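You operate a simulated robot arm through the tools that you are given. There is no shell and no other tool. Be economical: measure what you need, move in short steps, check, and stop when the job is done.

Carry out the task below with a simulated robot arm. There is one attempt and no reset: what you move stays moved.

TASK
Test the spelt on the tester, then grind it into the mill's beaker.
Fine: tester dial on its grain, one press; leave the mill dial; grind all, spill none; mill off after.

It is judged by the outcome, as a careful person would: the job done as asked, and still so three seconds after it is handed in. It fails if anything else is knocked over, pushed out of place, dropped, spilled or broken.

THE ROBOT
A 6-joint arm with a two-finger parallel gripper, fixed in place. Base frame: the origin is at the foot of the arm, x ahead of it, y to its left, z up; the work surface is at about z = 85. Lengths are in cm, angles in degrees, forces in N, time in s.
With the tool pointing down near the work surface it reaches from about 26 to 68 cm from the base axis. Its first joint turns from -66.0 to 66.0 degrees. Payload 2.9 kg.
Tool frame: the origin (TCP) lies between the finger pads and is the grasp point; the fingertips stand 3 cm ahead of it; z points along the fingers, y is the line along which they close. The gripper opens to 11 cm. The fingers are 2 cm wide and 1 cm thick; the gripper's body (4.8 by 11.2 cm) begins 5.5 cm behind the TCP.
Orientation is that of the tool frame in the base frame, as a unit quaternion [w, x, y, z]. With the fingers straight down and closing along the base's y, the tool's x points along the base's -x, its y along +y and its z along -z.

THE INTERFACE
- The arm moves only by the tool arm_command. Its argument "targets" is a list of rows, each a list of 7 numbers: the turn, a rotation vector about the base's x, y, z in degrees, then the shift along the base's x, y, z in cm, then the opening, from 0 (shut) to 1 (fully open). In form: [[rx, ry, rz, dx, dy, dz, gripper], ...]. A call has 1 to 12 rows; each row is the pose to reach, as a shift and turn from the pose commanded when the call began. A row lasts 0.2 s, in which the tool goes at most 5 cm and 8.6 degrees; a call with a longer step from one row to the next is refused whole, and so is a gripper value outside its range. A pose out of reach is approached as far as the arm can. The call stops where the force on the tool passes 90 N (or 10 N more than at its start, if that is more) or the arm is blocked; 0.2 s more then pass. The fingers move at their own pace (about 10.8 cm/s each) and stop on an object; they squeeze with about 42 N. The grip force told is the motor's: it shows also when the fingers shut on nothing. Time passes only in rows, and 0.2 s behind the last, so rows that repeat a pose let the fingers close. It gives the time, the measured TCP pose, the force on the tool (base axes), the opening and the grip force at its end, in the units of the frame above (readings bear some noise), and new pictures: "pictures" is both (left out), scene, wrist or none.
- Cameras (640 x 400 px; columns grow to the right, rows downward): "scene" is fixed at [6.68, 42.24, 139.6]; the picture's right is [-0.85, -0.53, 0.00], its down [-0.24, 0.38, -0.89] and it looks along [0.48, -0.76, -0.45] (base axes); focal length 302 px, centre (320, 200). "wrist" rides on the gripper at [-3.6, 0, -5.7] in the tool frame; the picture's right is [0.00, -1.00, 0.00], its down [0.97, 0.00, -0.24] and it looks along [0.24, 0.00, 0.97] (tool axes); focal length 218 px, centre (320, 200).
- probe_pixels(camera, pixels): there is no depth. For up to 12 entries [column, row, z] of the newest picture of that camera ("zoom" is the newest enlarged one), the place [x, y] in the base frame at which the ray of that pixel passes the height z, good to about 0.2 cm. No time passes.
- enlarge(camera, box): a new picture of the part [left, top, right, bottom] of that camera's present view, enlarged. No time passes.
- job_done(): hands the job in; it is judged then, once.

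Work in short steps. Measure before you move; look again where a grasp or a placing could have gone wrong, and mend it. You have 80 turns and 120 pictures in all, the two below and enlarged ones among them. Open the gripper and draw the arm clear of the work before you hand the job in, unless the task says otherwise; then end with one line.

The tools are called after "Request:" by a JSON object that holds its "api" and its "payload". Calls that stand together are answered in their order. arm_command: Moves the arm, as the interface text tells. Its arguments: {"type":"object","properties":{"targets":{"type":"array","items":{"type":"array","items":{"type":"number"}}},"pictures":{"type":"string","enum":["both","scene","wrist","none"]}},"required":["targets"]} The other tools are called the same way: probe_pixels (camera, pixels) gives the place at which the rays of pixels pass given heights; enlarge (camera, box) takes an enlarged picture of a part of a camera's view; job_done () hands the job in.

At the start:

```text
t: 0.0
tool_pos: [39.74, 5.43, 128.15]
ee_rot: [0.0, 0.0, 1.0, 0.0]
force: [-0.3, -1.5, -0.3]
grip_width: 10.98
grasp_force: 0.0
```

scene: 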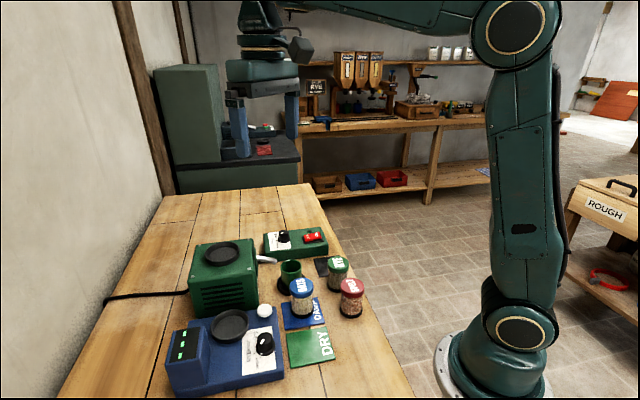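
wrist: 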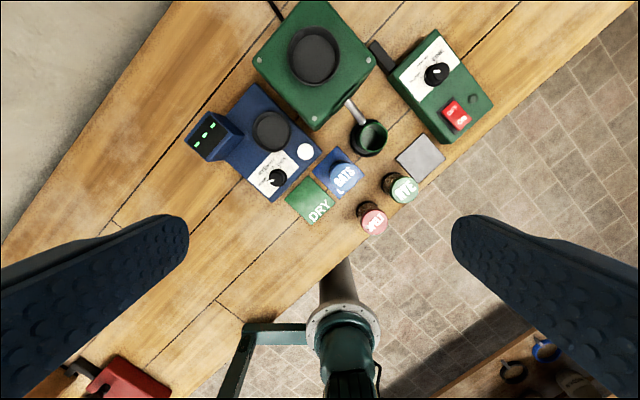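

The scene shows a tester (blue, about 230,350), a mill (green, 225,275), a switch box (295,243), and three jars. I'll enlarge to read the labels.

Request:
{"api": "enlarge", "payload": {"camera": "scene", "box": [160, 220, 380, 400]}}

Request:
{"api": "enlarge", "payload": {"camera": "wrist", "box": [180, 90, 360, 240]}}

Request:
{"api": "enlarge", "payload": {"camera": "wrist", "box": [330, 20, 510, 240]}}

```text
2.22 times, centred on (270, 310) of scene
```

zoom: 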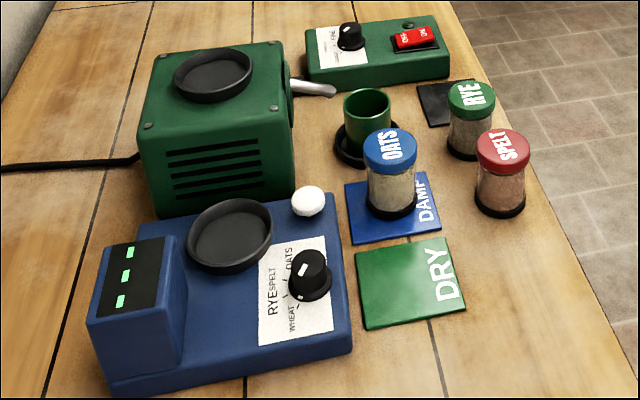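

```text
2.67 times, centred on (270, 165) of wrist
```

zoom: 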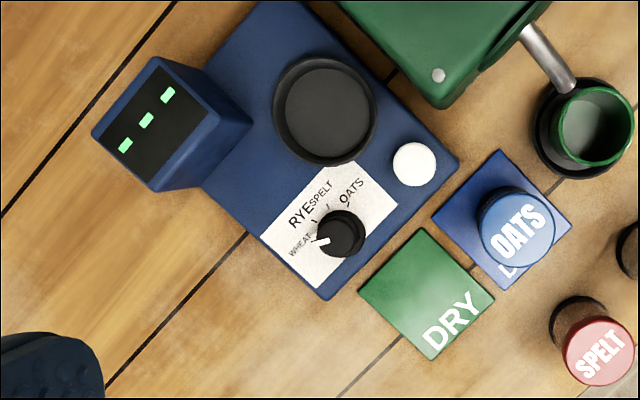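

```text
1.82 times, centred on (420, 130) of wrist
```

zoom: 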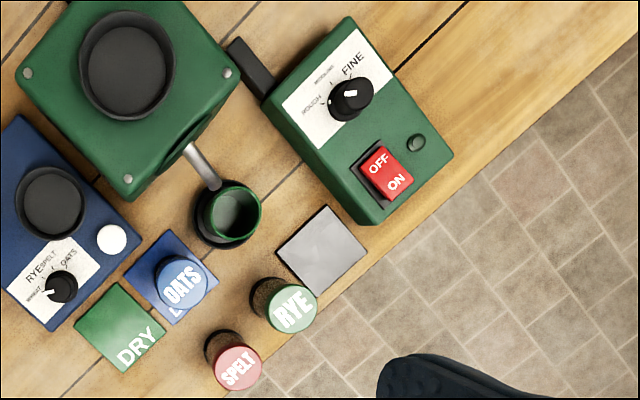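

I'll measure the main features from both views.

Request:
{"api": "probe_pixels", "payload": {"camera": "wrist", "pixels": [[270, 130, 93], [278, 178, 91], [305, 151, 91], [315, 55, 100], [369, 138, 92], [436, 74, 92], [456, 115, 92], [373, 221, 94], [363, 210, 85], [404, 190, 94], [318, 207, 85], [420, 157, 85]]}}

Request:
{"api": "probe_pixels", "payload": {"camera": "scene", "pixels": [[352, 286, 94], [351, 312, 85], [231, 326, 91], [265, 345, 92], [264, 311, 91], [222, 254, 100], [291, 268, 92], [284, 237, 92], [313, 237, 92], [290, 284, 85], [302, 285, 94], [303, 312, 85]]}}

Request:
{"api": "enlarge", "payload": {"camera": "scene", "box": [270, 240, 380, 330]}}

Request:
{"api": "enlarge", "payload": {"camera": "scene", "box": [180, 290, 300, 400]}}

```text
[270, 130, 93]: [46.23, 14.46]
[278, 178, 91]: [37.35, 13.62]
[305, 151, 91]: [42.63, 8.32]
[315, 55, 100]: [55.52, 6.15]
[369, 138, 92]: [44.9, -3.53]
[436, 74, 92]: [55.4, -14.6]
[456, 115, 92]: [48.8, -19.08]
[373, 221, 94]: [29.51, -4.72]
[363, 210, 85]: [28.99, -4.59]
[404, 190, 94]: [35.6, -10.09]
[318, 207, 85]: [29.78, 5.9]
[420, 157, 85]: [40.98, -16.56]
```

```text
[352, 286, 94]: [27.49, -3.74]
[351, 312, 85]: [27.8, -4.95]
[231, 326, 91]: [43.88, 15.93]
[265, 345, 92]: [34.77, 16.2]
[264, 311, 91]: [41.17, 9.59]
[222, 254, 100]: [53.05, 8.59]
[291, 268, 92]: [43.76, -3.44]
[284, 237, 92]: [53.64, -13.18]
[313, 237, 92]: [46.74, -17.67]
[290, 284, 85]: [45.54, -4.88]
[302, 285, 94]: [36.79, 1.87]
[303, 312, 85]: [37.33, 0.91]
```

```text
4.44 times, centred on (325, 285) of scene
```

zoom: 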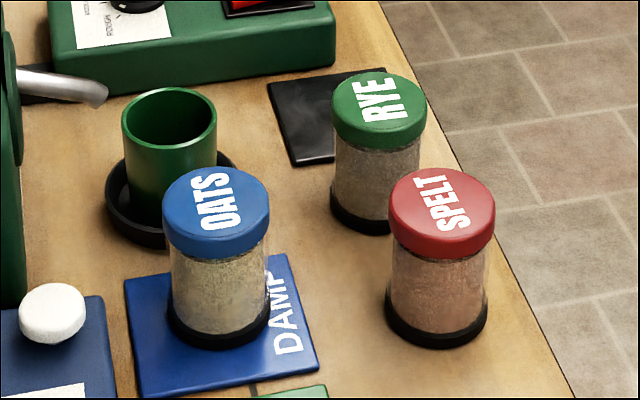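

```text
3.64 times, centred on (240, 345) of scene
```

zoom: 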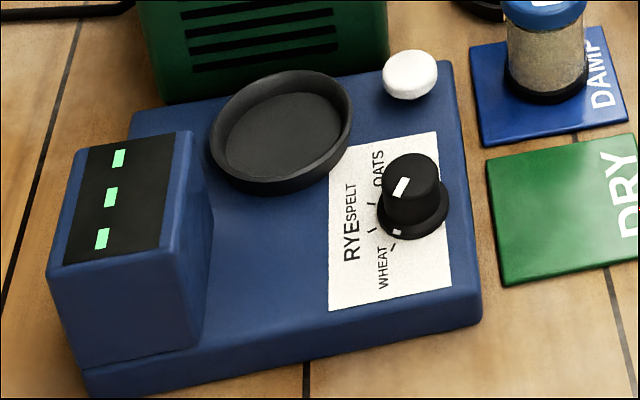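

Jars appear to be about 7 cm high and capped. I'll go closer above the spelt jar for a better look.

Request:
{"api": "arm_command", "payload": {"targets": [[0, 0, 0, -1.3, -1.6, -3.8, 1], [0, 0, 0, -2.6, -3.2, -7.6, 1], [0, 0, 0, -3.9, -4.8, -11.4, 1], [0, 0, 0, -5.2, -6.4, -15.2, 1], [0, 0, 0, -6.5, -8, -19, 1], [0, 0, 0, -7.7, -9.4, -23, 1], [0, 0, 0, -7.7, -9.4, -23, 1]]}}

```text
t: 1.6
tool_pos: [32.01, -3.82, 105.13]
ee_rot: [0.0, 0.0, 1.0, 0.0]
force: [-1.2, -0.6, 1.3]
grip_width: 11.0
grasp_force: 0.1
```

scene: 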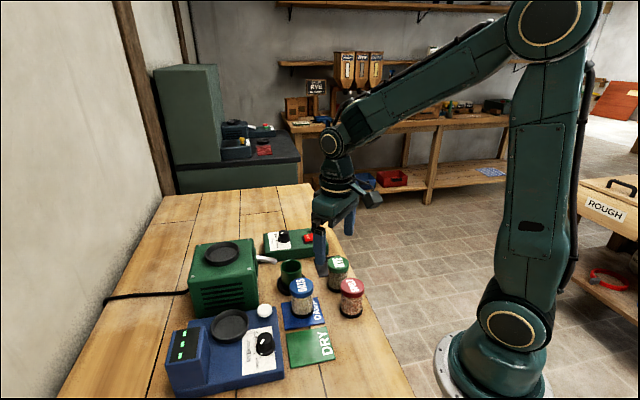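
wrist: 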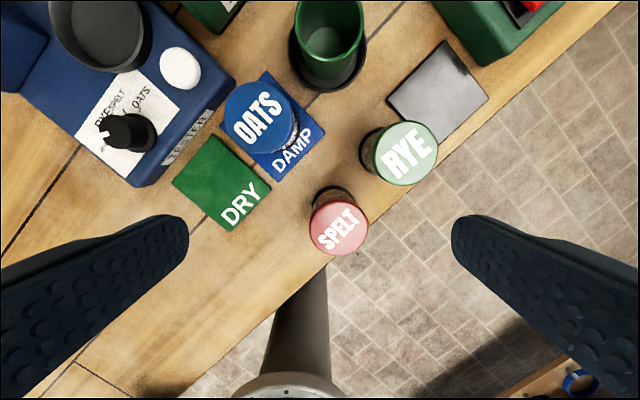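

I'll read the tester's side label and look at the jars closely.

Request:
{"api": "enlarge", "payload": {"camera": "wrist", "box": [80, 40, 260, 200]}}

Request:
{"api": "enlarge", "payload": {"camera": "wrist", "box": [280, 0, 460, 260]}}

Request:
{"api": "probe_pixels", "payload": {"camera": "wrist", "pixels": [[339, 228, 92], [331, 193, 85], [310, 228, 92], [368, 228, 92], [339, 254, 92], [339, 201, 92], [257, 115, 92], [404, 152, 92], [220, 185, 85], [180, 67, 91], [126, 133, 93], [328, 40, 91]]}}

Request:
{"api": "probe_pixels", "payload": {"camera": "scene", "pixels": [[352, 286, 92], [351, 312, 85], [338, 266, 92], [302, 286, 92], [264, 311, 91], [231, 326, 90], [351, 279, 92], [351, 318, 85], [339, 310, 85], [363, 310, 85], [340, 286, 92], [364, 286, 92]]}}

```text
2.50 times, centred on (170, 120) of wrist
```

zoom: 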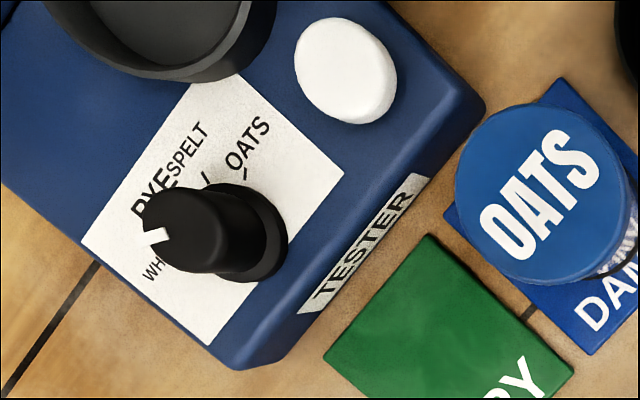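

```text
1.54 times, centred on (370, 130) of wrist
```

zoom: 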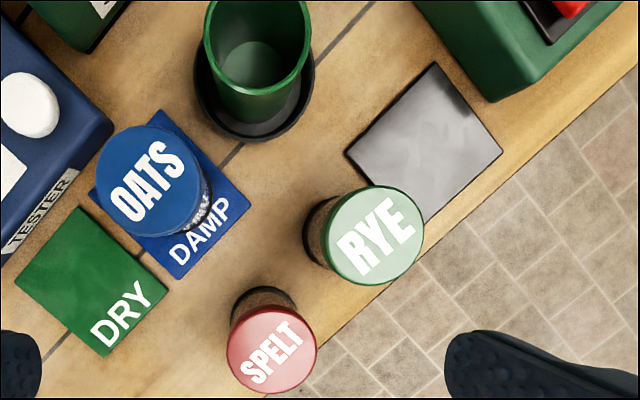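

```text
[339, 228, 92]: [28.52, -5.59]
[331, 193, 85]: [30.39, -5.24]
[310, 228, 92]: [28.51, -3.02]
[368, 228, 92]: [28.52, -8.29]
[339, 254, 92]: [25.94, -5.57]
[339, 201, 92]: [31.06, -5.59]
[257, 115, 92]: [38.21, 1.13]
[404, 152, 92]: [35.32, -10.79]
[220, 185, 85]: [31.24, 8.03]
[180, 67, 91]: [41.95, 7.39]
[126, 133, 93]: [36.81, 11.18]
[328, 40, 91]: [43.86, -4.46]
```

```text
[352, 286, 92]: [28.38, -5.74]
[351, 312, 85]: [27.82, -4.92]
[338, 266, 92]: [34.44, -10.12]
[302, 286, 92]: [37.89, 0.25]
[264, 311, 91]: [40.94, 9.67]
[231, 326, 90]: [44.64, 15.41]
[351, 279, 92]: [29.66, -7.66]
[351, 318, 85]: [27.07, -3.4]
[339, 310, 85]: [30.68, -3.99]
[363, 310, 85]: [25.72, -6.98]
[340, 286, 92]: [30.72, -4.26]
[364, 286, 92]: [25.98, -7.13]
```

Spelt axis is ≈(28.5,−5.5), lid top at z≈92. Next I look straight down at the tester's dial.

Request:
{"api": "arm_command", "payload": {"targets": [[0, 0, 0, 1.5, 4, 1, 1], [0, 0, 0, 3, 8, 2, 1], [0, 0, 0, 4.5, 12, 3, 1], [0, 0, 0, 6, 15.5, 3, 1], [0, 0, 0, 6, 15.5, 3, 1]], "pictures": "wrist"}}

Request:
{"api": "enlarge", "payload": {"camera": "wrist", "box": [240, 120, 400, 240]}}

```text
t: 2.8
tool_pos: [38.08, 11.63, 108.34]
ee_rot: [0.0, 0.0, 1.0, 0.0]
force: [0.2, -0.4, 0.4]
grip_width: 11.01
grasp_force: 0.1
```

wrist: 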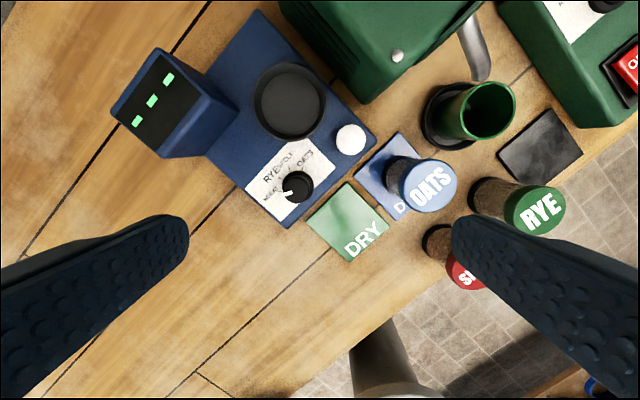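

```text
3.33 times, centred on (320, 180) of wrist
```

zoom: 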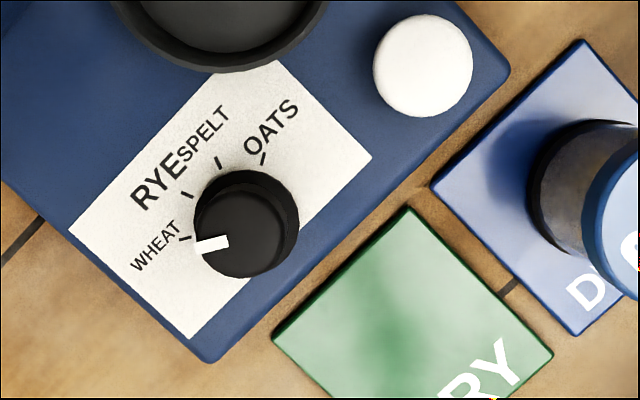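

The ticks are about 44° apart, so WHEAT to SPELT is about 88° clockwise. I'll measure the dial's height and centre.

Request:
{"api": "probe_pixels", "payload": {"camera": "zoom", "pixels": [[243, 216, 88], [243, 216, 90], [246, 240, 90], [246, 240, 92], [246, 240, 94], [423, 65, 90], [423, 65, 91], [187, 238, 89], [187, 194, 89], [219, 162, 89], [263, 158, 89], [208, 362, 89]]}}

Request:
{"api": "enlarge", "payload": {"camera": "scene", "box": [230, 300, 300, 400]}}

```text
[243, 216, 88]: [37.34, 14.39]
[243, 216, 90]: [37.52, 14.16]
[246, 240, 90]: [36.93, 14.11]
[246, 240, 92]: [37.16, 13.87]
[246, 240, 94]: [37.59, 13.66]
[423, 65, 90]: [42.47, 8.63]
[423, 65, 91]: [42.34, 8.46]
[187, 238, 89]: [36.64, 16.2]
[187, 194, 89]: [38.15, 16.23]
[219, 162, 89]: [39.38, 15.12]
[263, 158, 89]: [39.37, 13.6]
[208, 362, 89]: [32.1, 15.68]
```

```text
4.00 times, centred on (265, 350) of scene
```

zoom: 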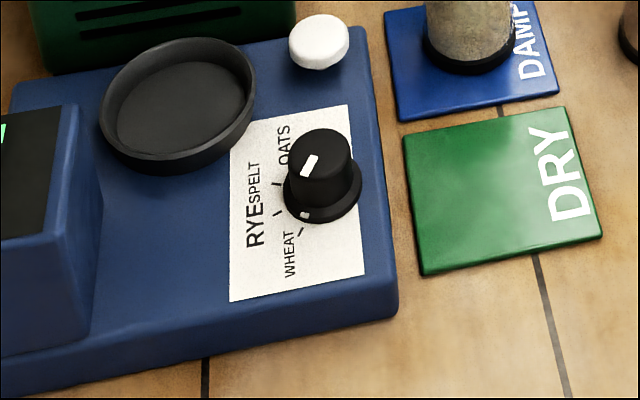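

Now scene cross-checks for the knob top, flange, button, and pans.

Request:
{"api": "probe_pixels", "payload": {"camera": "zoom", "pixels": [[320, 150, 89.5], [320, 150, 90], [320, 150, 90.5], [322, 193, 87.5], [319, 45, 88.5], [319, 45, 89.5], [178, 95, 89], [178, 95, 90], [284, 190, 87.5], [302, 233, 87.5], [400, 308, 87]]}}

Request:
{"api": "probe_pixels", "payload": {"camera": "wrist", "pixels": [[290, 98, 89], [290, 98, 90], [351, 139, 88.5], [351, 139, 89.5], [284, 227, 87], [289, 106, 88]]}}

```text
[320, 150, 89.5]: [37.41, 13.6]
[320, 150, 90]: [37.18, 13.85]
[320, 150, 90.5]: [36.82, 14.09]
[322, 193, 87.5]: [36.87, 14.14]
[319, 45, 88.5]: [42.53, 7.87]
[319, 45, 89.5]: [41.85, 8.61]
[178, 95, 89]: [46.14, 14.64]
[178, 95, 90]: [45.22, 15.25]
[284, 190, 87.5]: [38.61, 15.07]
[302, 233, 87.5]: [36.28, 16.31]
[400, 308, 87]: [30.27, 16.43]
```

```text
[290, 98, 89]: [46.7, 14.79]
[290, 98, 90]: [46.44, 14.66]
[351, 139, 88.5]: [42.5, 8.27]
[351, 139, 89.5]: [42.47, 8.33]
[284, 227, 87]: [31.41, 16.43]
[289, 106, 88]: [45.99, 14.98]
```

Knob axis is ≈(37.1,14.0), top z≈90. I approach it at yaw +44° with the fingers partly open, stopping above it.

Request:
{"api": "arm_command", "payload": {"targets": [[0, 0, 8, -0.3, 0.6, -2, 0.5], [0, 0, 16, -0.6, 1.2, -5, 0.5], [0, 0, 24, -0.95, 1.8, -8, 0.5], [0, 0, 32, -0.95, 2.45, -10, 0.5], [0, 0, 40, -0.95, 2.45, -12, 0.5], [0, 0, 44, -0.95, 2.45, -13.2, 0.5], [0, 0, 44, -0.95, 2.45, -13.2, 0.5]]}}

Request:
{"api": "enlarge", "payload": {"camera": "scene", "box": [210, 280, 310, 380]}}

```text
t: 4.4
tool_pos: [37.2, 14.17, 94.98]
ee_rot: [0.0, -0.376, 0.927, 0.0]
force: [-0.5, 0.7, -0.4]
grip_width: 5.53
grasp_force: 0.1
```

scene: 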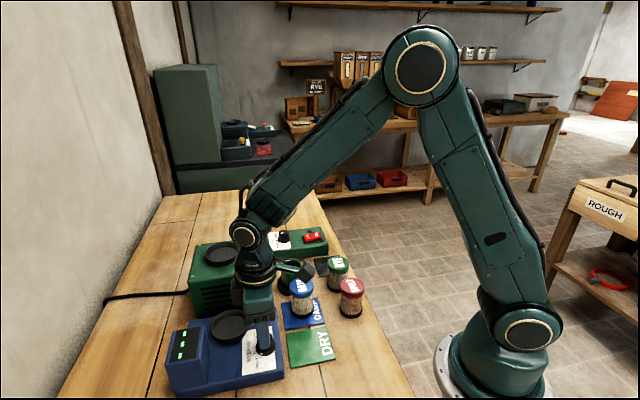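
wrist: 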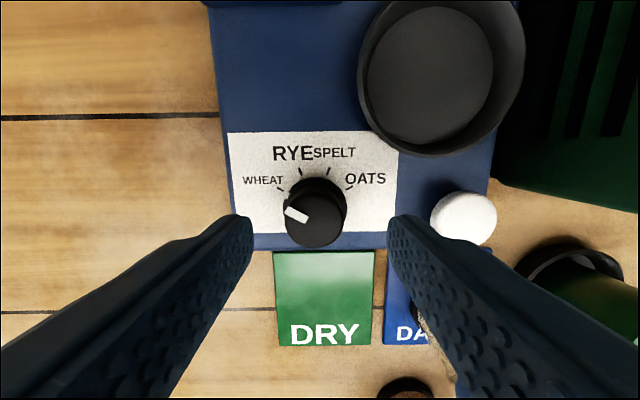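

```text
4.00 times, centred on (260, 330) of scene
```

zoom: 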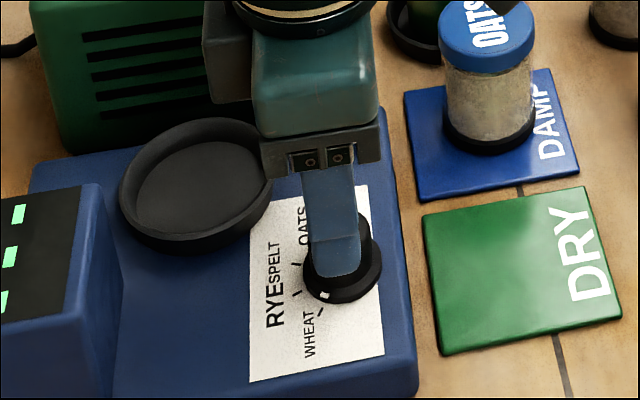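

The knob sits between the fingers. I descend and close on it.

Request:
{"api": "arm_command", "payload": {"targets": [[0, 0, 0, 0, 0, -1.5, 0.5], [0, 0, 0, 0, 0, -3, 0.5], [0, 0, 0, 0, 0, -3.7, 0.5], [0, 0, 0, 0, 0, -3.7, 0.1], [0, 0, 0, 0, 0, -3.7, 0.1], [0, 0, 0, 0, 0, -3.7, 0.1]]}}

```text
t: 5.8
tool_pos: [36.94, 14.28, 91.43]
ee_rot: [-0.001, -0.377, 0.926, 0.002]
force: [-18.9, 18.8, 10.7]
grip_width: 3.71
grasp_force: 45.0
```

scene: 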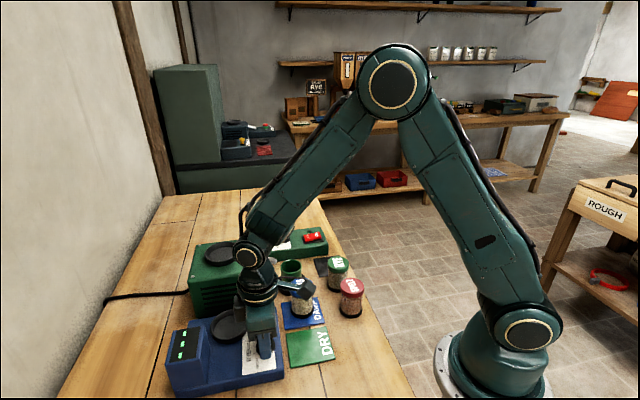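
wrist: 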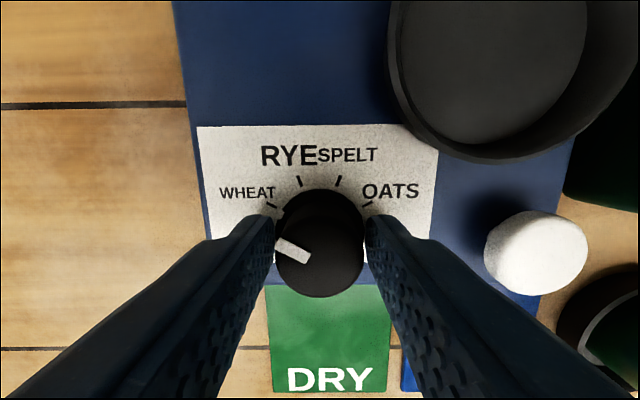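

Gripped with a 26 N side load along the closing line, so the centre is slightly off. I shift about 0.35 cm to relieve it.

Request:
{"api": "arm_command", "payload": {"targets": [[0, 0, 0, -0.22, 0.24, 0.1, 0.1], [0, 0, 0, -0.22, 0.24, 0.1, 0.1]], "pictures": "none"}}

```text
t: 6.4
tool_pos: [36.86, 14.28, 91.38]
ee_rot: [0.0, -0.375, 0.927, 0.0]
force: [-1.2, 9.2, -18.5]
grip_width: 3.72
grasp_force: 44.4
```

The load is relieved. Now I turn clockwise about 88° in 8° steps.

Request:
{"api": "arm_command", "payload": {"targets": [[0, 0, -8, 0, 0, 0, 0.1], [0, 0, -16, 0, 0, 0, 0.1], [0, 0, -24, 0, 0, 0, 0.1], [0, 0, -32, 0, 0, 0, 0.1], [0, 0, -40, 0, 0, 0, 0.1], [0, 0, -48, 0, 0, 0, 0.1], [0, 0, -56, 0, 0, 0, 0.1], [0, 0, -64, 0, 0, 0, 0.1], [0, 0, -72, 0, 0, 0, 0.1], [0, 0, -80, 0, 0, 0, 0.1], [0, 0, -88, 0, 0, 0, 0.1], [0, 0, -88, 0, 0, 0, 0.1]], "pictures": "wrist"}}

```text
t: 9.0
tool_pos: [36.97, 14.2, 91.36]
ee_rot: [0.0, 0.376, 0.927, 0.0]
force: [7.8, 4.4, -31.0]
grip_width: 3.69
grasp_force: 44.6
```

wrist: 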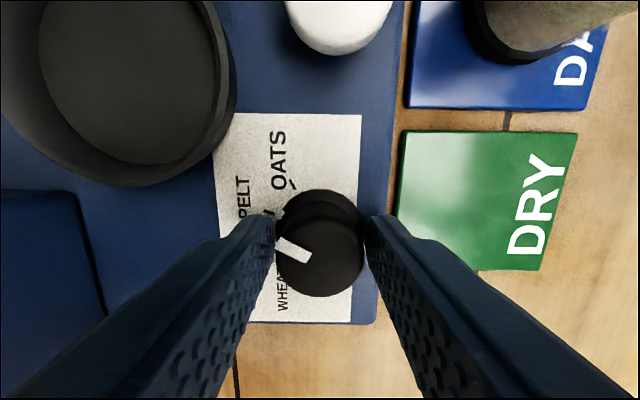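

The knob turned with the gripper. I release, lift and check the pointer.

Request:
{"api": "arm_command", "payload": {"targets": [[0, 0, 0, 0, 0, 0, 0.5], [0, 0, 0, 0, 0, 0, 0.5], [0, 0, 0, 0, 0, 4, 0.5], [0, 0, 8, 0, 0, 7, 0.5], [0, 0, 16, 0, 0, 9, 0.5], [0, 0, 24, 0, 0, 11, 0.5], [0, 0, 32, 0, 0, 11, 0.5], [0, 0, 40, 0, 0, 11, 0.5], [0, 0, 44, 0, 0, 11, 0.5], [0, 0, 44, 0, 0, 11, 0.5]]}}

Request:
{"api": "enlarge", "payload": {"camera": "wrist", "box": [240, 120, 400, 240]}}

Request:
{"api": "enlarge", "payload": {"camera": "scene", "box": [220, 300, 300, 380]}}

```text
t: 11.2
tool_pos: [36.92, 14.31, 102.29]
ee_rot: [0.001, -0.001, 1.0, 0.0]
force: [-0.2, -0.2, 1.1]
grip_width: 5.46
grasp_force: 0.0
```

scene: 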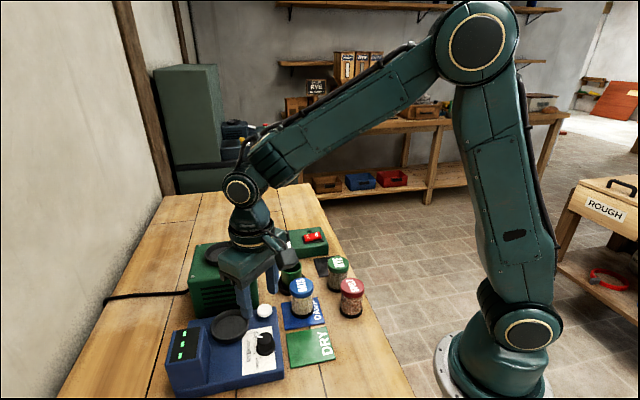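
wrist: 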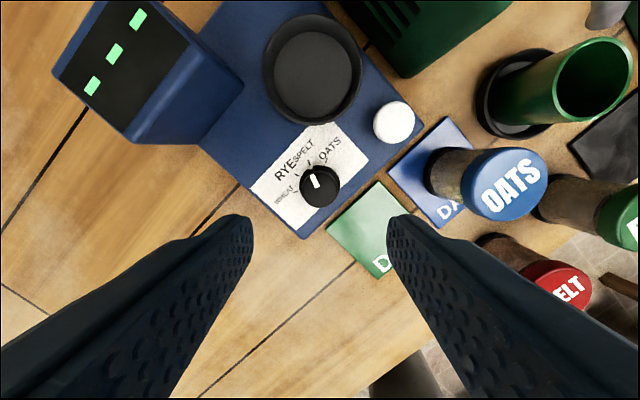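

```text
3.33 times, centred on (320, 180) of wrist
```

zoom: 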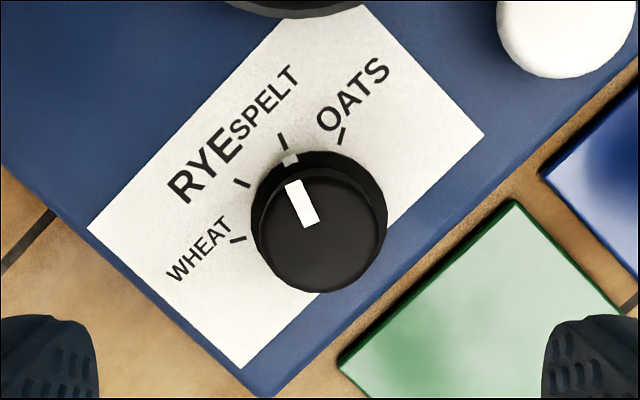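

```text
5.00 times, centred on (260, 340) of scene
```

zoom: 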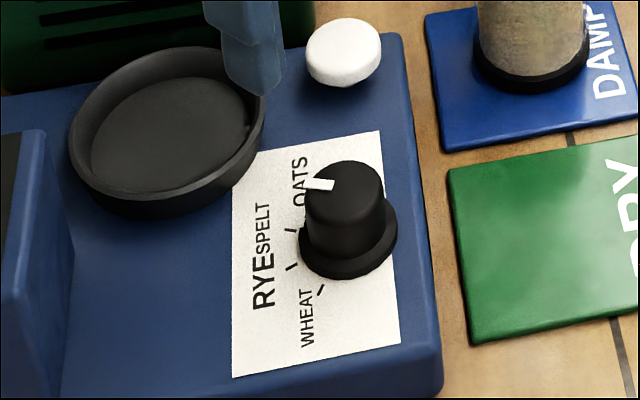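

The pointer mark is aligned with the SPELT tick. Next I look at the mill: its hopper, box height, and gap to the tester pan.

Request:
{"api": "arm_command", "payload": {"targets": [[0, 0, 0, 1, -1, 4, 0.7], [0, 0, 0, 4, -2, 7, 0.7], [0, 0, 0, 8, -3, 9, 0.7], [0, 0, 0, 12, -4.5, 11, 0.7], [0, 0, 0, 16, -6, 12, 0.7], [0, 0, 0, 18, -7, 12.5, 0.7], [0, 0, 0, 18, -7, 12.5, 0.7]]}}

Request:
{"api": "enlarge", "payload": {"camera": "wrist", "box": [220, 60, 460, 240]}}

```text
t: 12.8
tool_pos: [54.92, 7.31, 114.8]
ee_rot: [0.0, 0.0, 1.0, 0.0]
force: [-0.9, 0.0, 0.0]
grip_width: 7.7
grasp_force: 0.1
```

scene: 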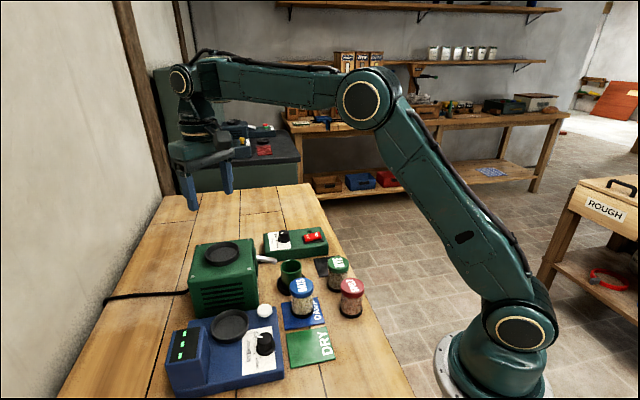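
wrist: 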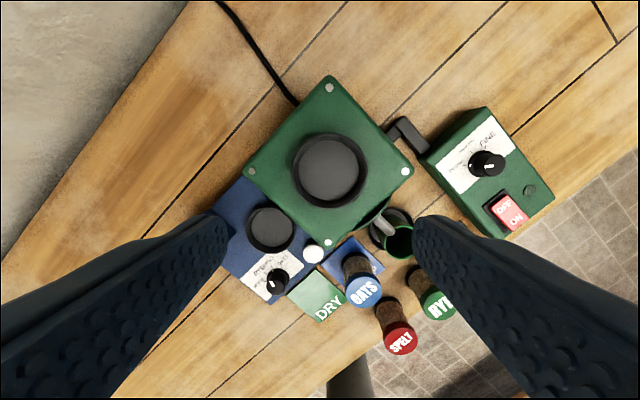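

```text
2.22 times, centred on (340, 150) of wrist
```

zoom: 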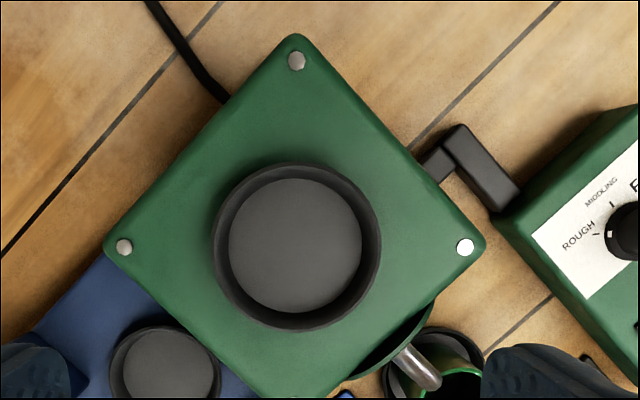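

The hopper is a shallow closed tray on the mill top. I'll measure heights by triangulating between the two views.

Request:
{"api": "probe_pixels", "payload": {"camera": "wrist", "pixels": [[329, 172, 95], [329, 172, 97], [327, 243, 95], [252, 171, 95], [404, 171, 95], [331, 87, 95], [329, 172, 94], [270, 229, 89], [327, 243, 93]]}}

Request:
{"api": "enlarge", "payload": {"camera": "scene", "box": [180, 220, 330, 340]}}

```text
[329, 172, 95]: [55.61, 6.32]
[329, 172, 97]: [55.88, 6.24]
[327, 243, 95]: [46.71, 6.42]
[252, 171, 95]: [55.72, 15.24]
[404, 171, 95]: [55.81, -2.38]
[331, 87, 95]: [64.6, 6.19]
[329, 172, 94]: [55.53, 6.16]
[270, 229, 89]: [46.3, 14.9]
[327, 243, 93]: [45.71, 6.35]
```

```text
3.33 times, centred on (255, 280) of scene
```

zoom: 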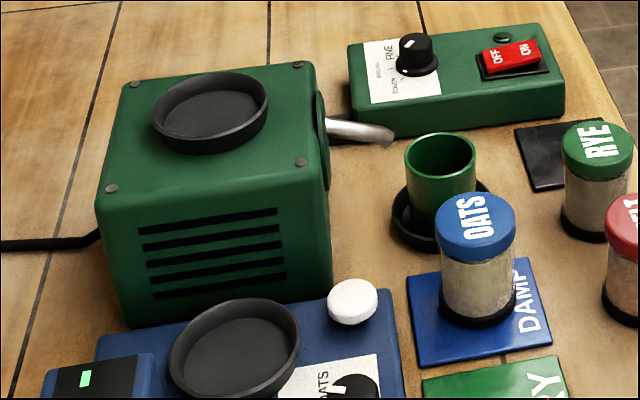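

The spout end may not be over the beaker, so I triangulate the spout, beaker and mill screws.

Request:
{"api": "probe_pixels", "payload": {"camera": "wrist", "pixels": [[390, 232, 90], [390, 232, 92], [390, 232, 94], [400, 243, 91], [391, 230, 86]]}}

Request:
{"api": "probe_pixels", "payload": {"camera": "zoom", "pixels": [[388, 138, 90], [388, 138, 92], [388, 138, 94], [440, 157, 90], [440, 157, 92], [440, 225, 86], [112, 188, 95], [301, 162, 95], [301, 162, 94], [134, 85, 95], [210, 107, 96], [210, 107, 97]]}}

Request:
{"api": "enlarge", "payload": {"camera": "wrist", "box": [360, 190, 440, 270]}}

```text
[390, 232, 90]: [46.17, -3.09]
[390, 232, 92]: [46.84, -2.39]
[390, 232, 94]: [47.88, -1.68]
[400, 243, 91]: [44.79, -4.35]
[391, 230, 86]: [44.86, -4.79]
```

```text
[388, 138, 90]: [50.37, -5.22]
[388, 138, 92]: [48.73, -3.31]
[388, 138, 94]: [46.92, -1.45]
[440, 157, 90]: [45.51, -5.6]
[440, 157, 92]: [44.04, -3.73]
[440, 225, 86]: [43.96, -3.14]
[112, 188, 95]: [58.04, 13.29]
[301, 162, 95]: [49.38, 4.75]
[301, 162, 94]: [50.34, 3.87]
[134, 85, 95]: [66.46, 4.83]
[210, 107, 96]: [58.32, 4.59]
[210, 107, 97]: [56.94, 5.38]
```

```text
5.00 times, centred on (400, 230) of wrist
```

zoom: 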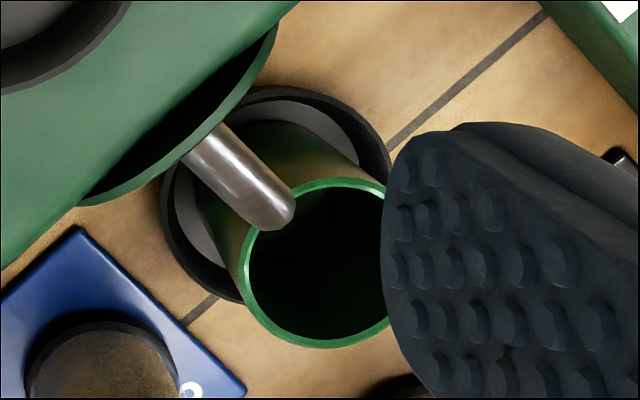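

Measured: mill top z≈97, hopper rim z≈98 at (55.9,6.2), pan at (46.4,14.7), and the beaker centred in its saucer. Now I go above the spelt jar.

Request:
{"api": "arm_command", "payload": {"targets": [[0, 0, 0, -4, -2, 0, 0.7], [0, 0, 0, -8.5, -4, 0, 0.7], [0, 0, 0, -13, -6, -2, 0.7], [0, 0, 0, -17, -8, -4, 0.7], [0, 0, 0, -21, -10, -7, 0.7], [0, 0, 0, -24, -12, -10, 0.7], [0, 0, 0, -26.3, -12.7, -14, 0.7], [0, 0, 0, -26.3, -12.7, -17.5, 0.7], [0, 0, 0, -26.3, -12.7, -17.5, 0.7]]}}

```text
refused: row 3 steps farther than a row can; nothing moved
```

Request:
{"api": "arm_command", "payload": {"targets": [[0, 0, 0, -4, -2, 0, 0.7], [0, 0, 0, -8, -4, 0, 0.7], [0, 0, 0, -12, -6, -1.5, 0.7], [0, 0, 0, -16, -8, -3, 0.7], [0, 0, 0, -19.5, -9.7, -6, 0.7], [0, 0, 0, -22.5, -11.2, -9, 0.7], [0, 0, 0, -25, -12.2, -12, 0.7], [0, 0, 0, -26.3, -12.7, -15, 0.7], [0, 0, 0, -26.3, -12.7, -17.5, 0.7], [0, 0, 0, -26.3, -12.7, -17.5, 0.7]]}}

```text
t: 15.0
tool_pos: [28.53, -5.44, 97.37]
ee_rot: [0.0, 0.0, 1.0, 0.0]
force: [0.6, 0.0, -0.2]
grip_width: 7.69
grasp_force: 0.1
```

scene: 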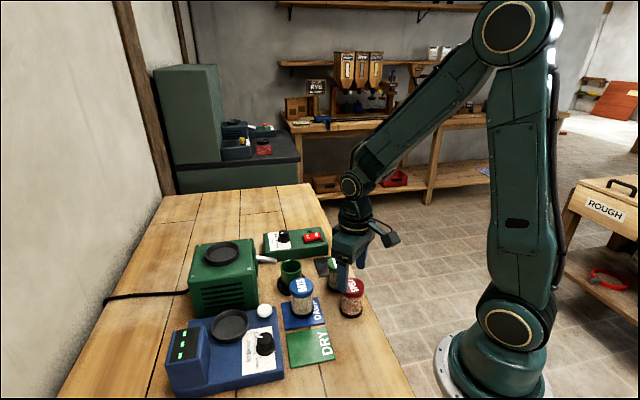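
wrist: 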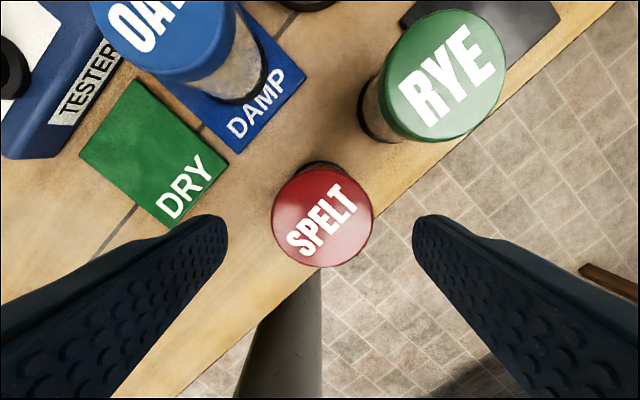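

The jar is centred. I descend and grip it.

Request:
{"api": "arm_command", "payload": {"targets": [[0, 0, 0, 0, 0, -3, 0.7], [0, 0, 0, 0, 0, -6, 0.7], [0, 0, 0, 0, 0, -7.5, 0.7], [0, 0, 0, 0, 0, -7.5, 0.3], [0, 0, 0, 0, 0, -7.5, 0.3], [0, 0, 0, 0, 0, -7.5, 0.3]], "pictures": "scene"}}

Request:
{"api": "enlarge", "payload": {"camera": "scene", "box": [300, 230, 400, 330]}}

```text
t: 16.4
tool_pos: [28.47, -5.43, 89.85]
ee_rot: [0.0, -0.001, 1.0, 0.0]
force: [0.0, -1.0, 0.1]
grip_width: 5.33
grasp_force: 41.5
```

scene: 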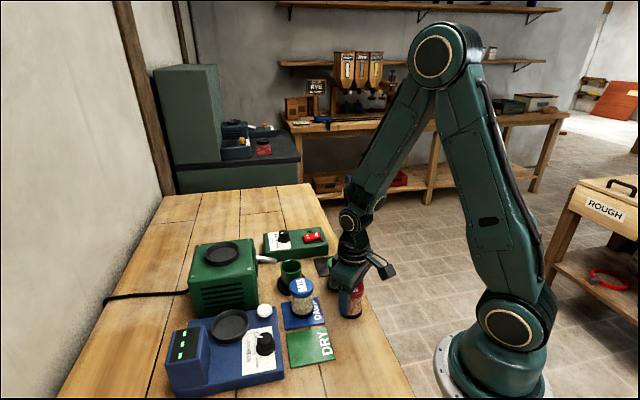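

```text
4.00 times, centred on (350, 280) of scene
```

zoom: 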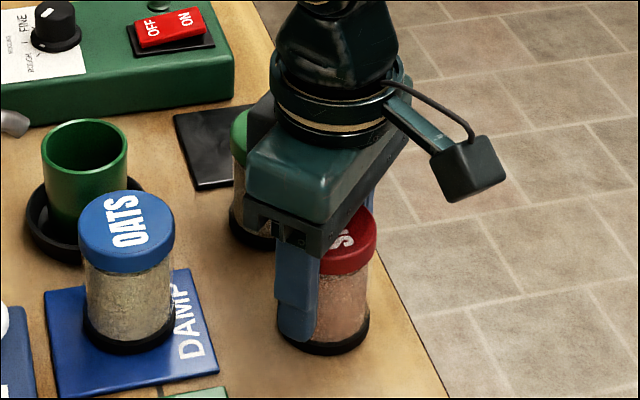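

Gripped on the lid at 5.33 cm wide. I lift slightly and check that the whole jar comes up.

Request:
{"api": "arm_command", "payload": {"targets": [[0, 0, 0, 0, 0, 0.7, 0.3], [0, 0, 0, 0, 0, 1.4, 0.3], [0, 0, 0, 0, 0, 2, 0.3]], "pictures": "none"}}

Request:
{"api": "enlarge", "payload": {"camera": "scene", "box": [300, 230, 400, 330]}}

```text
t: 17.2
tool_pos: [28.59, -5.48, 91.94]
ee_rot: [0.0, 0.0, 1.0, 0.0]
force: [-0.1, -0.2, -1.8]
grip_width: 5.32
grasp_force: 41.9
```

```text
4.00 times, centred on (350, 280) of scene
```

zoom: 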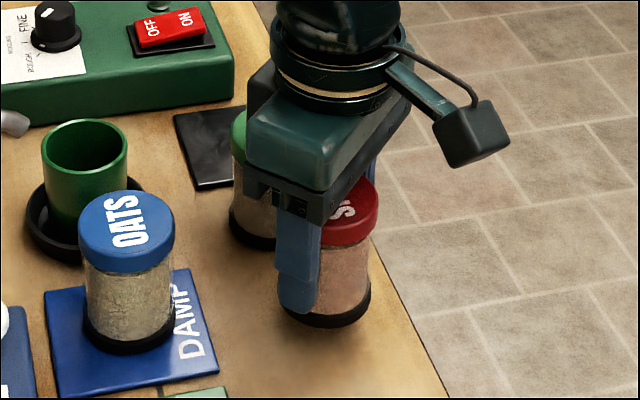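

The whole jar lifts, so the lid is fixed. I raise it and carry it above the tester pan.

Request:
{"api": "arm_command", "payload": {"targets": [[0, 0, 0, 0, 0, 3, 0.3], [0, 0, 0, 0, 0, 6, 0.3], [0, 0, 0, 1.5, 1.7, 9, 0.3], [0, 0, 0, 4, 4.5, 10, 0.3], [0, 0, 0, 6.5, 7.4, 10, 0.3], [0, 0, 0, 9, 10.2, 10, 0.3], [0, 0, 0, 11.5, 13, 10, 0.3], [0, 0, 0, 14, 15.9, 10, 0.3], [0, 0, 0, 16.5, 18.7, 10, 0.3], [0, 0, 0, 17.85, 20.2, 9, 0.3], [0, 0, 0, 17.85, 20.2, 6, 0.3], [0, 0, 0, 17.85, 20.2, 4, 0.3]]}}

Request:
{"api": "enlarge", "payload": {"camera": "scene", "box": [170, 260, 310, 400]}}

```text
t: 19.8
tool_pos: [46.45, 14.73, 95.93]
ee_rot: [0.0, 0.0, 1.0, 0.0]
force: [-0.5, -0.4, -2.1]
grip_width: 5.33
grasp_force: 41.7
```

scene: 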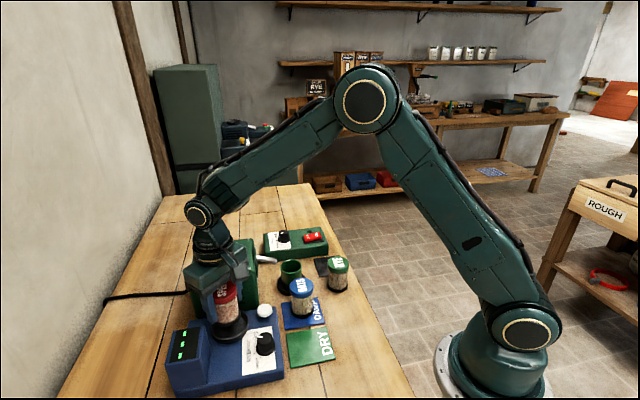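
wrist: 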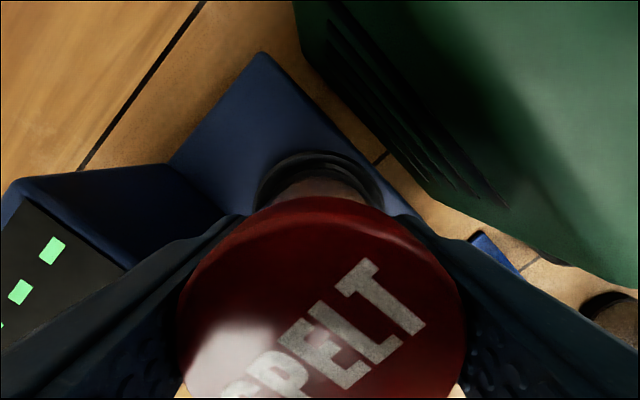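

```text
2.86 times, centred on (240, 330) of scene
```

zoom: 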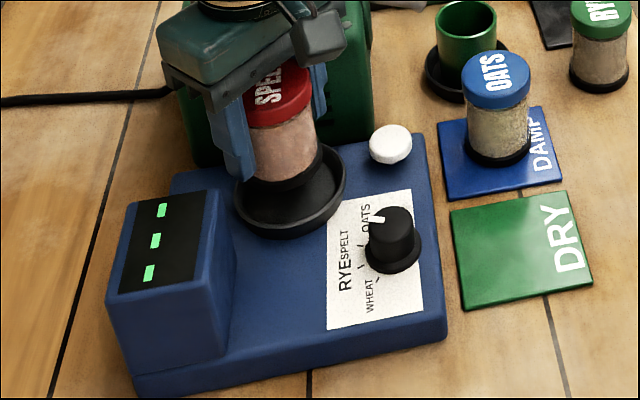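

I check the display tower's clearance to the left finger before lowering.

Request:
{"api": "probe_pixels", "payload": {"camera": "wrist", "pixels": [[222, 214, 87.5], [168, 165, 87.5], [125, 270, 92], [125, 270, 93]]}}

Request:
{"api": "probe_pixels", "payload": {"camera": "zoom", "pixels": [[207, 190, 92], [207, 190, 93], [195, 285, 92], [195, 285, 93], [235, 265, 87.5], [290, 195, 88], [285, 185, 91]]}}

```text
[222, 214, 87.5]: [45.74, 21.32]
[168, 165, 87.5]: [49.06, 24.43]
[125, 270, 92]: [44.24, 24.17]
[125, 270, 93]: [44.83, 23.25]
```

```text
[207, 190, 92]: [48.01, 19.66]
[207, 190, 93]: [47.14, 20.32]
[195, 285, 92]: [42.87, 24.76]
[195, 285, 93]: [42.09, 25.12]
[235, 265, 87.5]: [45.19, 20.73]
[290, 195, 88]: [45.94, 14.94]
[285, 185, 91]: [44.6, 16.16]
```

Clearances are fine. I lower gently until contact.

Request:
{"api": "arm_command", "payload": {"targets": [[0, 0, 0, 0, 0, -1, 0.3], [0, 0, 0, 0, 0, -2, 0.3], [0, 0, 0, 0, 0, -2.5, 0.3]], "pictures": "none"}}

Request:
{"api": "enlarge", "payload": {"camera": "scene", "box": [180, 270, 280, 370]}}

```text
t: 20.6
tool_pos: [46.45, 14.76, 93.37]
ee_rot: [-0.001, 0.001, 1.0, 0.0]
force: [1.0, -0.9, -2.8]
grip_width: 5.3
grasp_force: 41.9
```

```text
4.00 times, centred on (230, 320) of scene
```

zoom: 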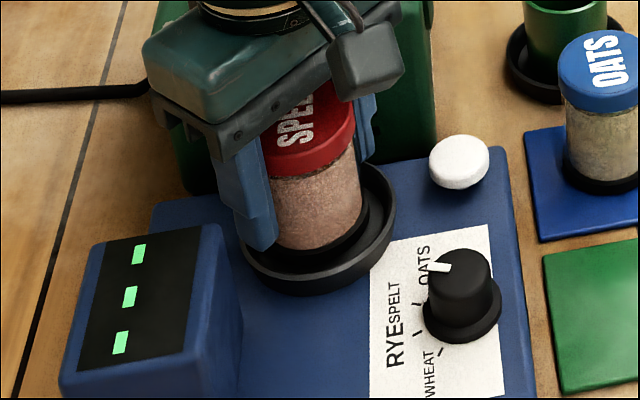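

Request:
{"api": "arm_command", "payload": {"targets": [[0, 0, 0, 0, 0, -0.2, 0.3], [0, 0, 0, 0, 0, -0.4, 0.3], [0, 0, 0, 0, 0, -0.4, 0.3]], "pictures": "none"}}

```text
t: 21.4
tool_pos: [46.49, 14.63, 93.13]
ee_rot: [0.001, 0.0, 1.0, 0.001]
force: [-11.2, -3.4, 33.7]
grip_width: 5.31
grasp_force: 42.2
```

There is contact (33 N up), so the jar is on the pan floor. I ease up, release and rise.

Request:
{"api": "arm_command", "payload": {"targets": [[0, 0, 0, 0, 0, 0.2, 0.3], [0, 0, 0, 0, 0, 0.2, 0.65], [0, 0, 0, 0, 0, 0.2, 0.65], [0, 0, 0, 0, 0, 3, 0.65], [0, 0, 0, 0, 0, 7, 0.65], [0, 0, 0, 0, 0, 11, 0.65], [0, 0, 0, 0, 0, 11, 0.65]]}}

Request:
{"api": "enlarge", "payload": {"camera": "scene", "box": [170, 260, 310, 400]}}

```text
t: 23.0
tool_pos: [46.4, 14.75, 104.04]
ee_rot: [-0.001, 0.001, 1.0, 0.001]
force: [0.3, -0.4, -0.2]
grip_width: 7.17
grasp_force: 0.0
```

scene: 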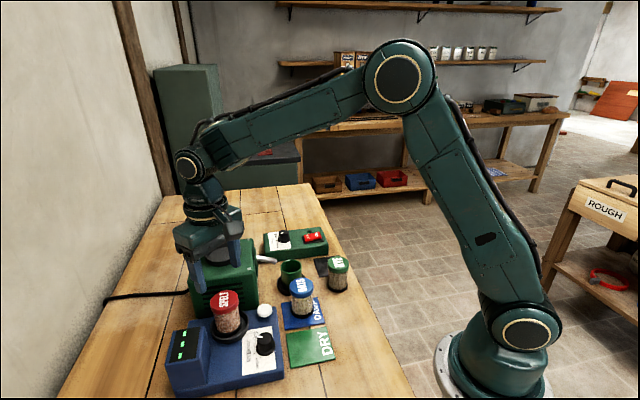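
wrist: 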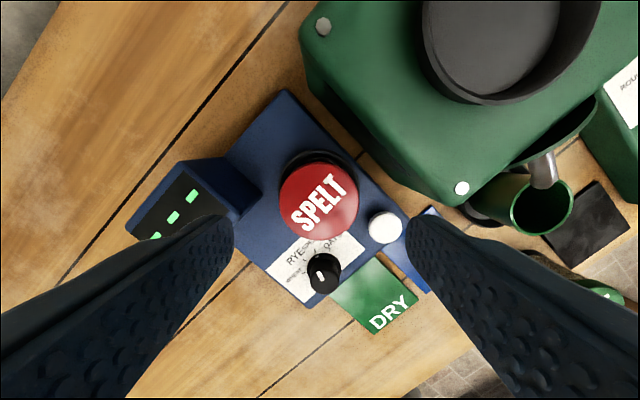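

```text
2.86 times, centred on (240, 330) of scene
```

zoom: 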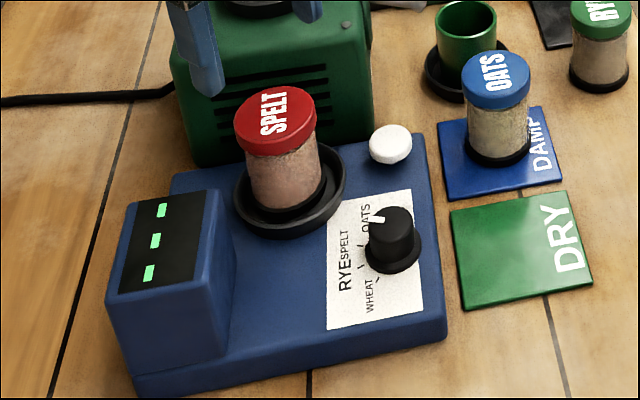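

The jar stands in the pan. Next I close the fingers, move over the white button at (42.4,8.25) and hover.

Request:
{"api": "arm_command", "payload": {"targets": [[0, 0, 8, -2, -3.2, 0, 0], [0, 0, 16, -4, -6.45, 0, 0], [0, 0, 16, -4, -6.45, -4, 0], [0, 0, 16, -4, -6.45, -8, 0], [0, 0, 16, -4, -6.45, -10, 0], [0, 0, 16, -4, -6.45, -10, 0]]}}

Request:
{"api": "enlarge", "payload": {"camera": "scene", "box": [190, 250, 330, 390]}}

```text
t: 24.4
tool_pos: [42.49, 8.25, 94.04]
ee_rot: [-0.001, -0.14, 0.99, -0.001]
force: [-0.5, 0.0, 0.5]
grip_width: 0.0
grasp_force: 37.4
```

scene: 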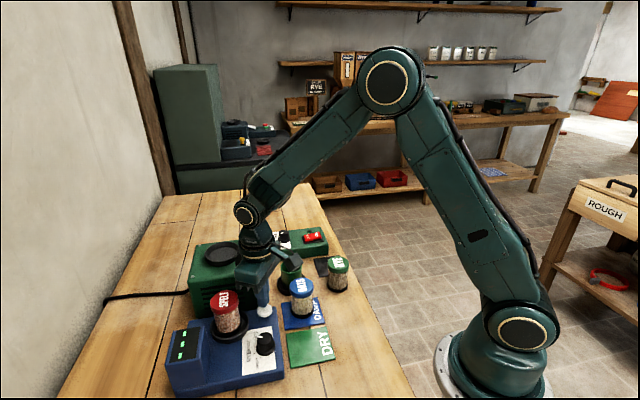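
wrist: 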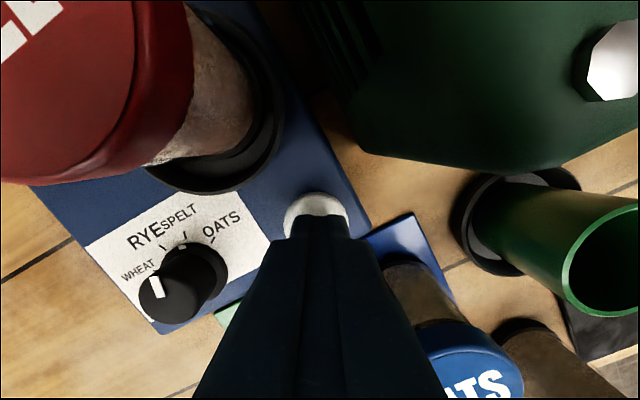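

```text
2.86 times, centred on (260, 320) of scene
```

zoom: 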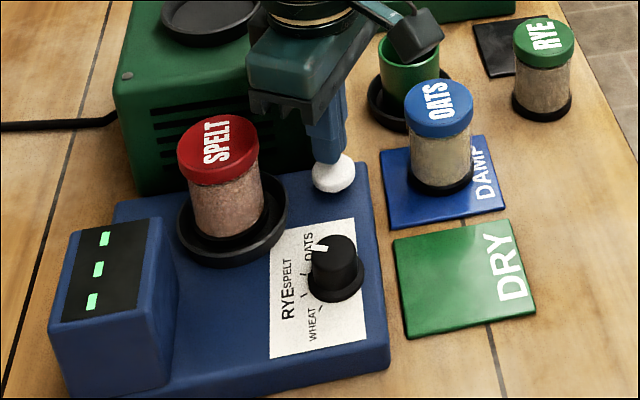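

The fingertips are centred over the button. I make one monotone press downward and read the force.

Request:
{"api": "arm_command", "payload": {"targets": [[0, 0, 0, 0, 0, -1, 0], [0, 0, 0, 0, 0, -1.8, 0], [0, 0, 0, 0, 0, -2.1, 0], [0, 0, 0, 0, 0, -2.4, 0]], "pictures": "none"}}

Request:
{"api": "enlarge", "payload": {"camera": "scene", "box": [190, 250, 330, 390]}}

```text
t: 25.4
tool_pos: [42.41, 8.08, 91.94]
ee_rot: [0.002, -0.139, 0.99, 0.0]
force: [-15.7, -9.1, 60.5]
grip_width: 0.0
grasp_force: 38.1
```

```text
2.86 times, centred on (260, 320) of scene
```

zoom: 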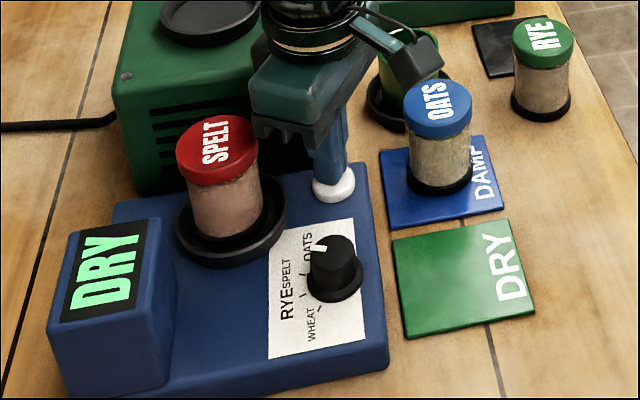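

The display reads DRY, so the press registered. I rise straight up and return above the jar with open fingers.

Request:
{"api": "arm_command", "payload": {"targets": [[0, 0, 0, 0, 0, 2.4, 0], [0, 0, 0, 0, 0, 6, 0], [0, 0, 0, 0, 0, 10, 0], [0, 0, 0, 0, 0, 13, 0.65], [0, 0, -8, 2, 3.2, 13, 0.65], [0, 0, -16, 4, 6.45, 13, 0.65], [0, 0, -16, 4, 6.45, 13, 0.65]]}}

```text
t: 27.0
tool_pos: [46.45, 14.81, 104.49]
ee_rot: [0.0, 0.001, 1.0, 0.0]
force: [0.1, -0.2, 0.4]
grip_width: 7.15
grasp_force: 0.0
```

scene: 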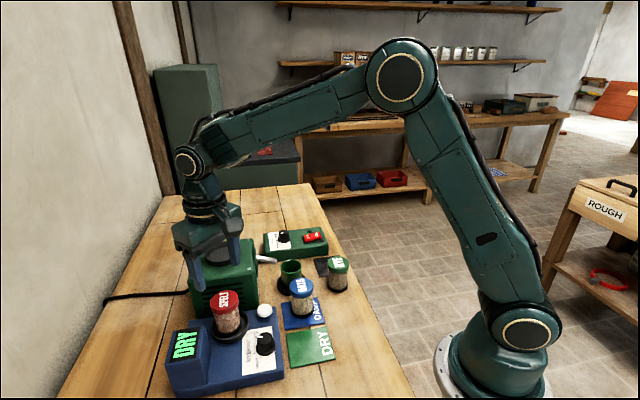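
wrist: 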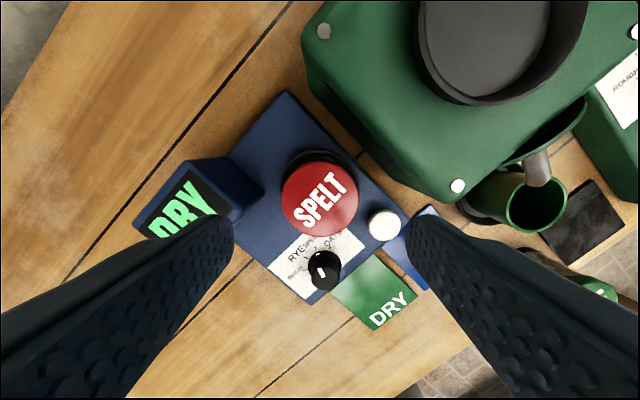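

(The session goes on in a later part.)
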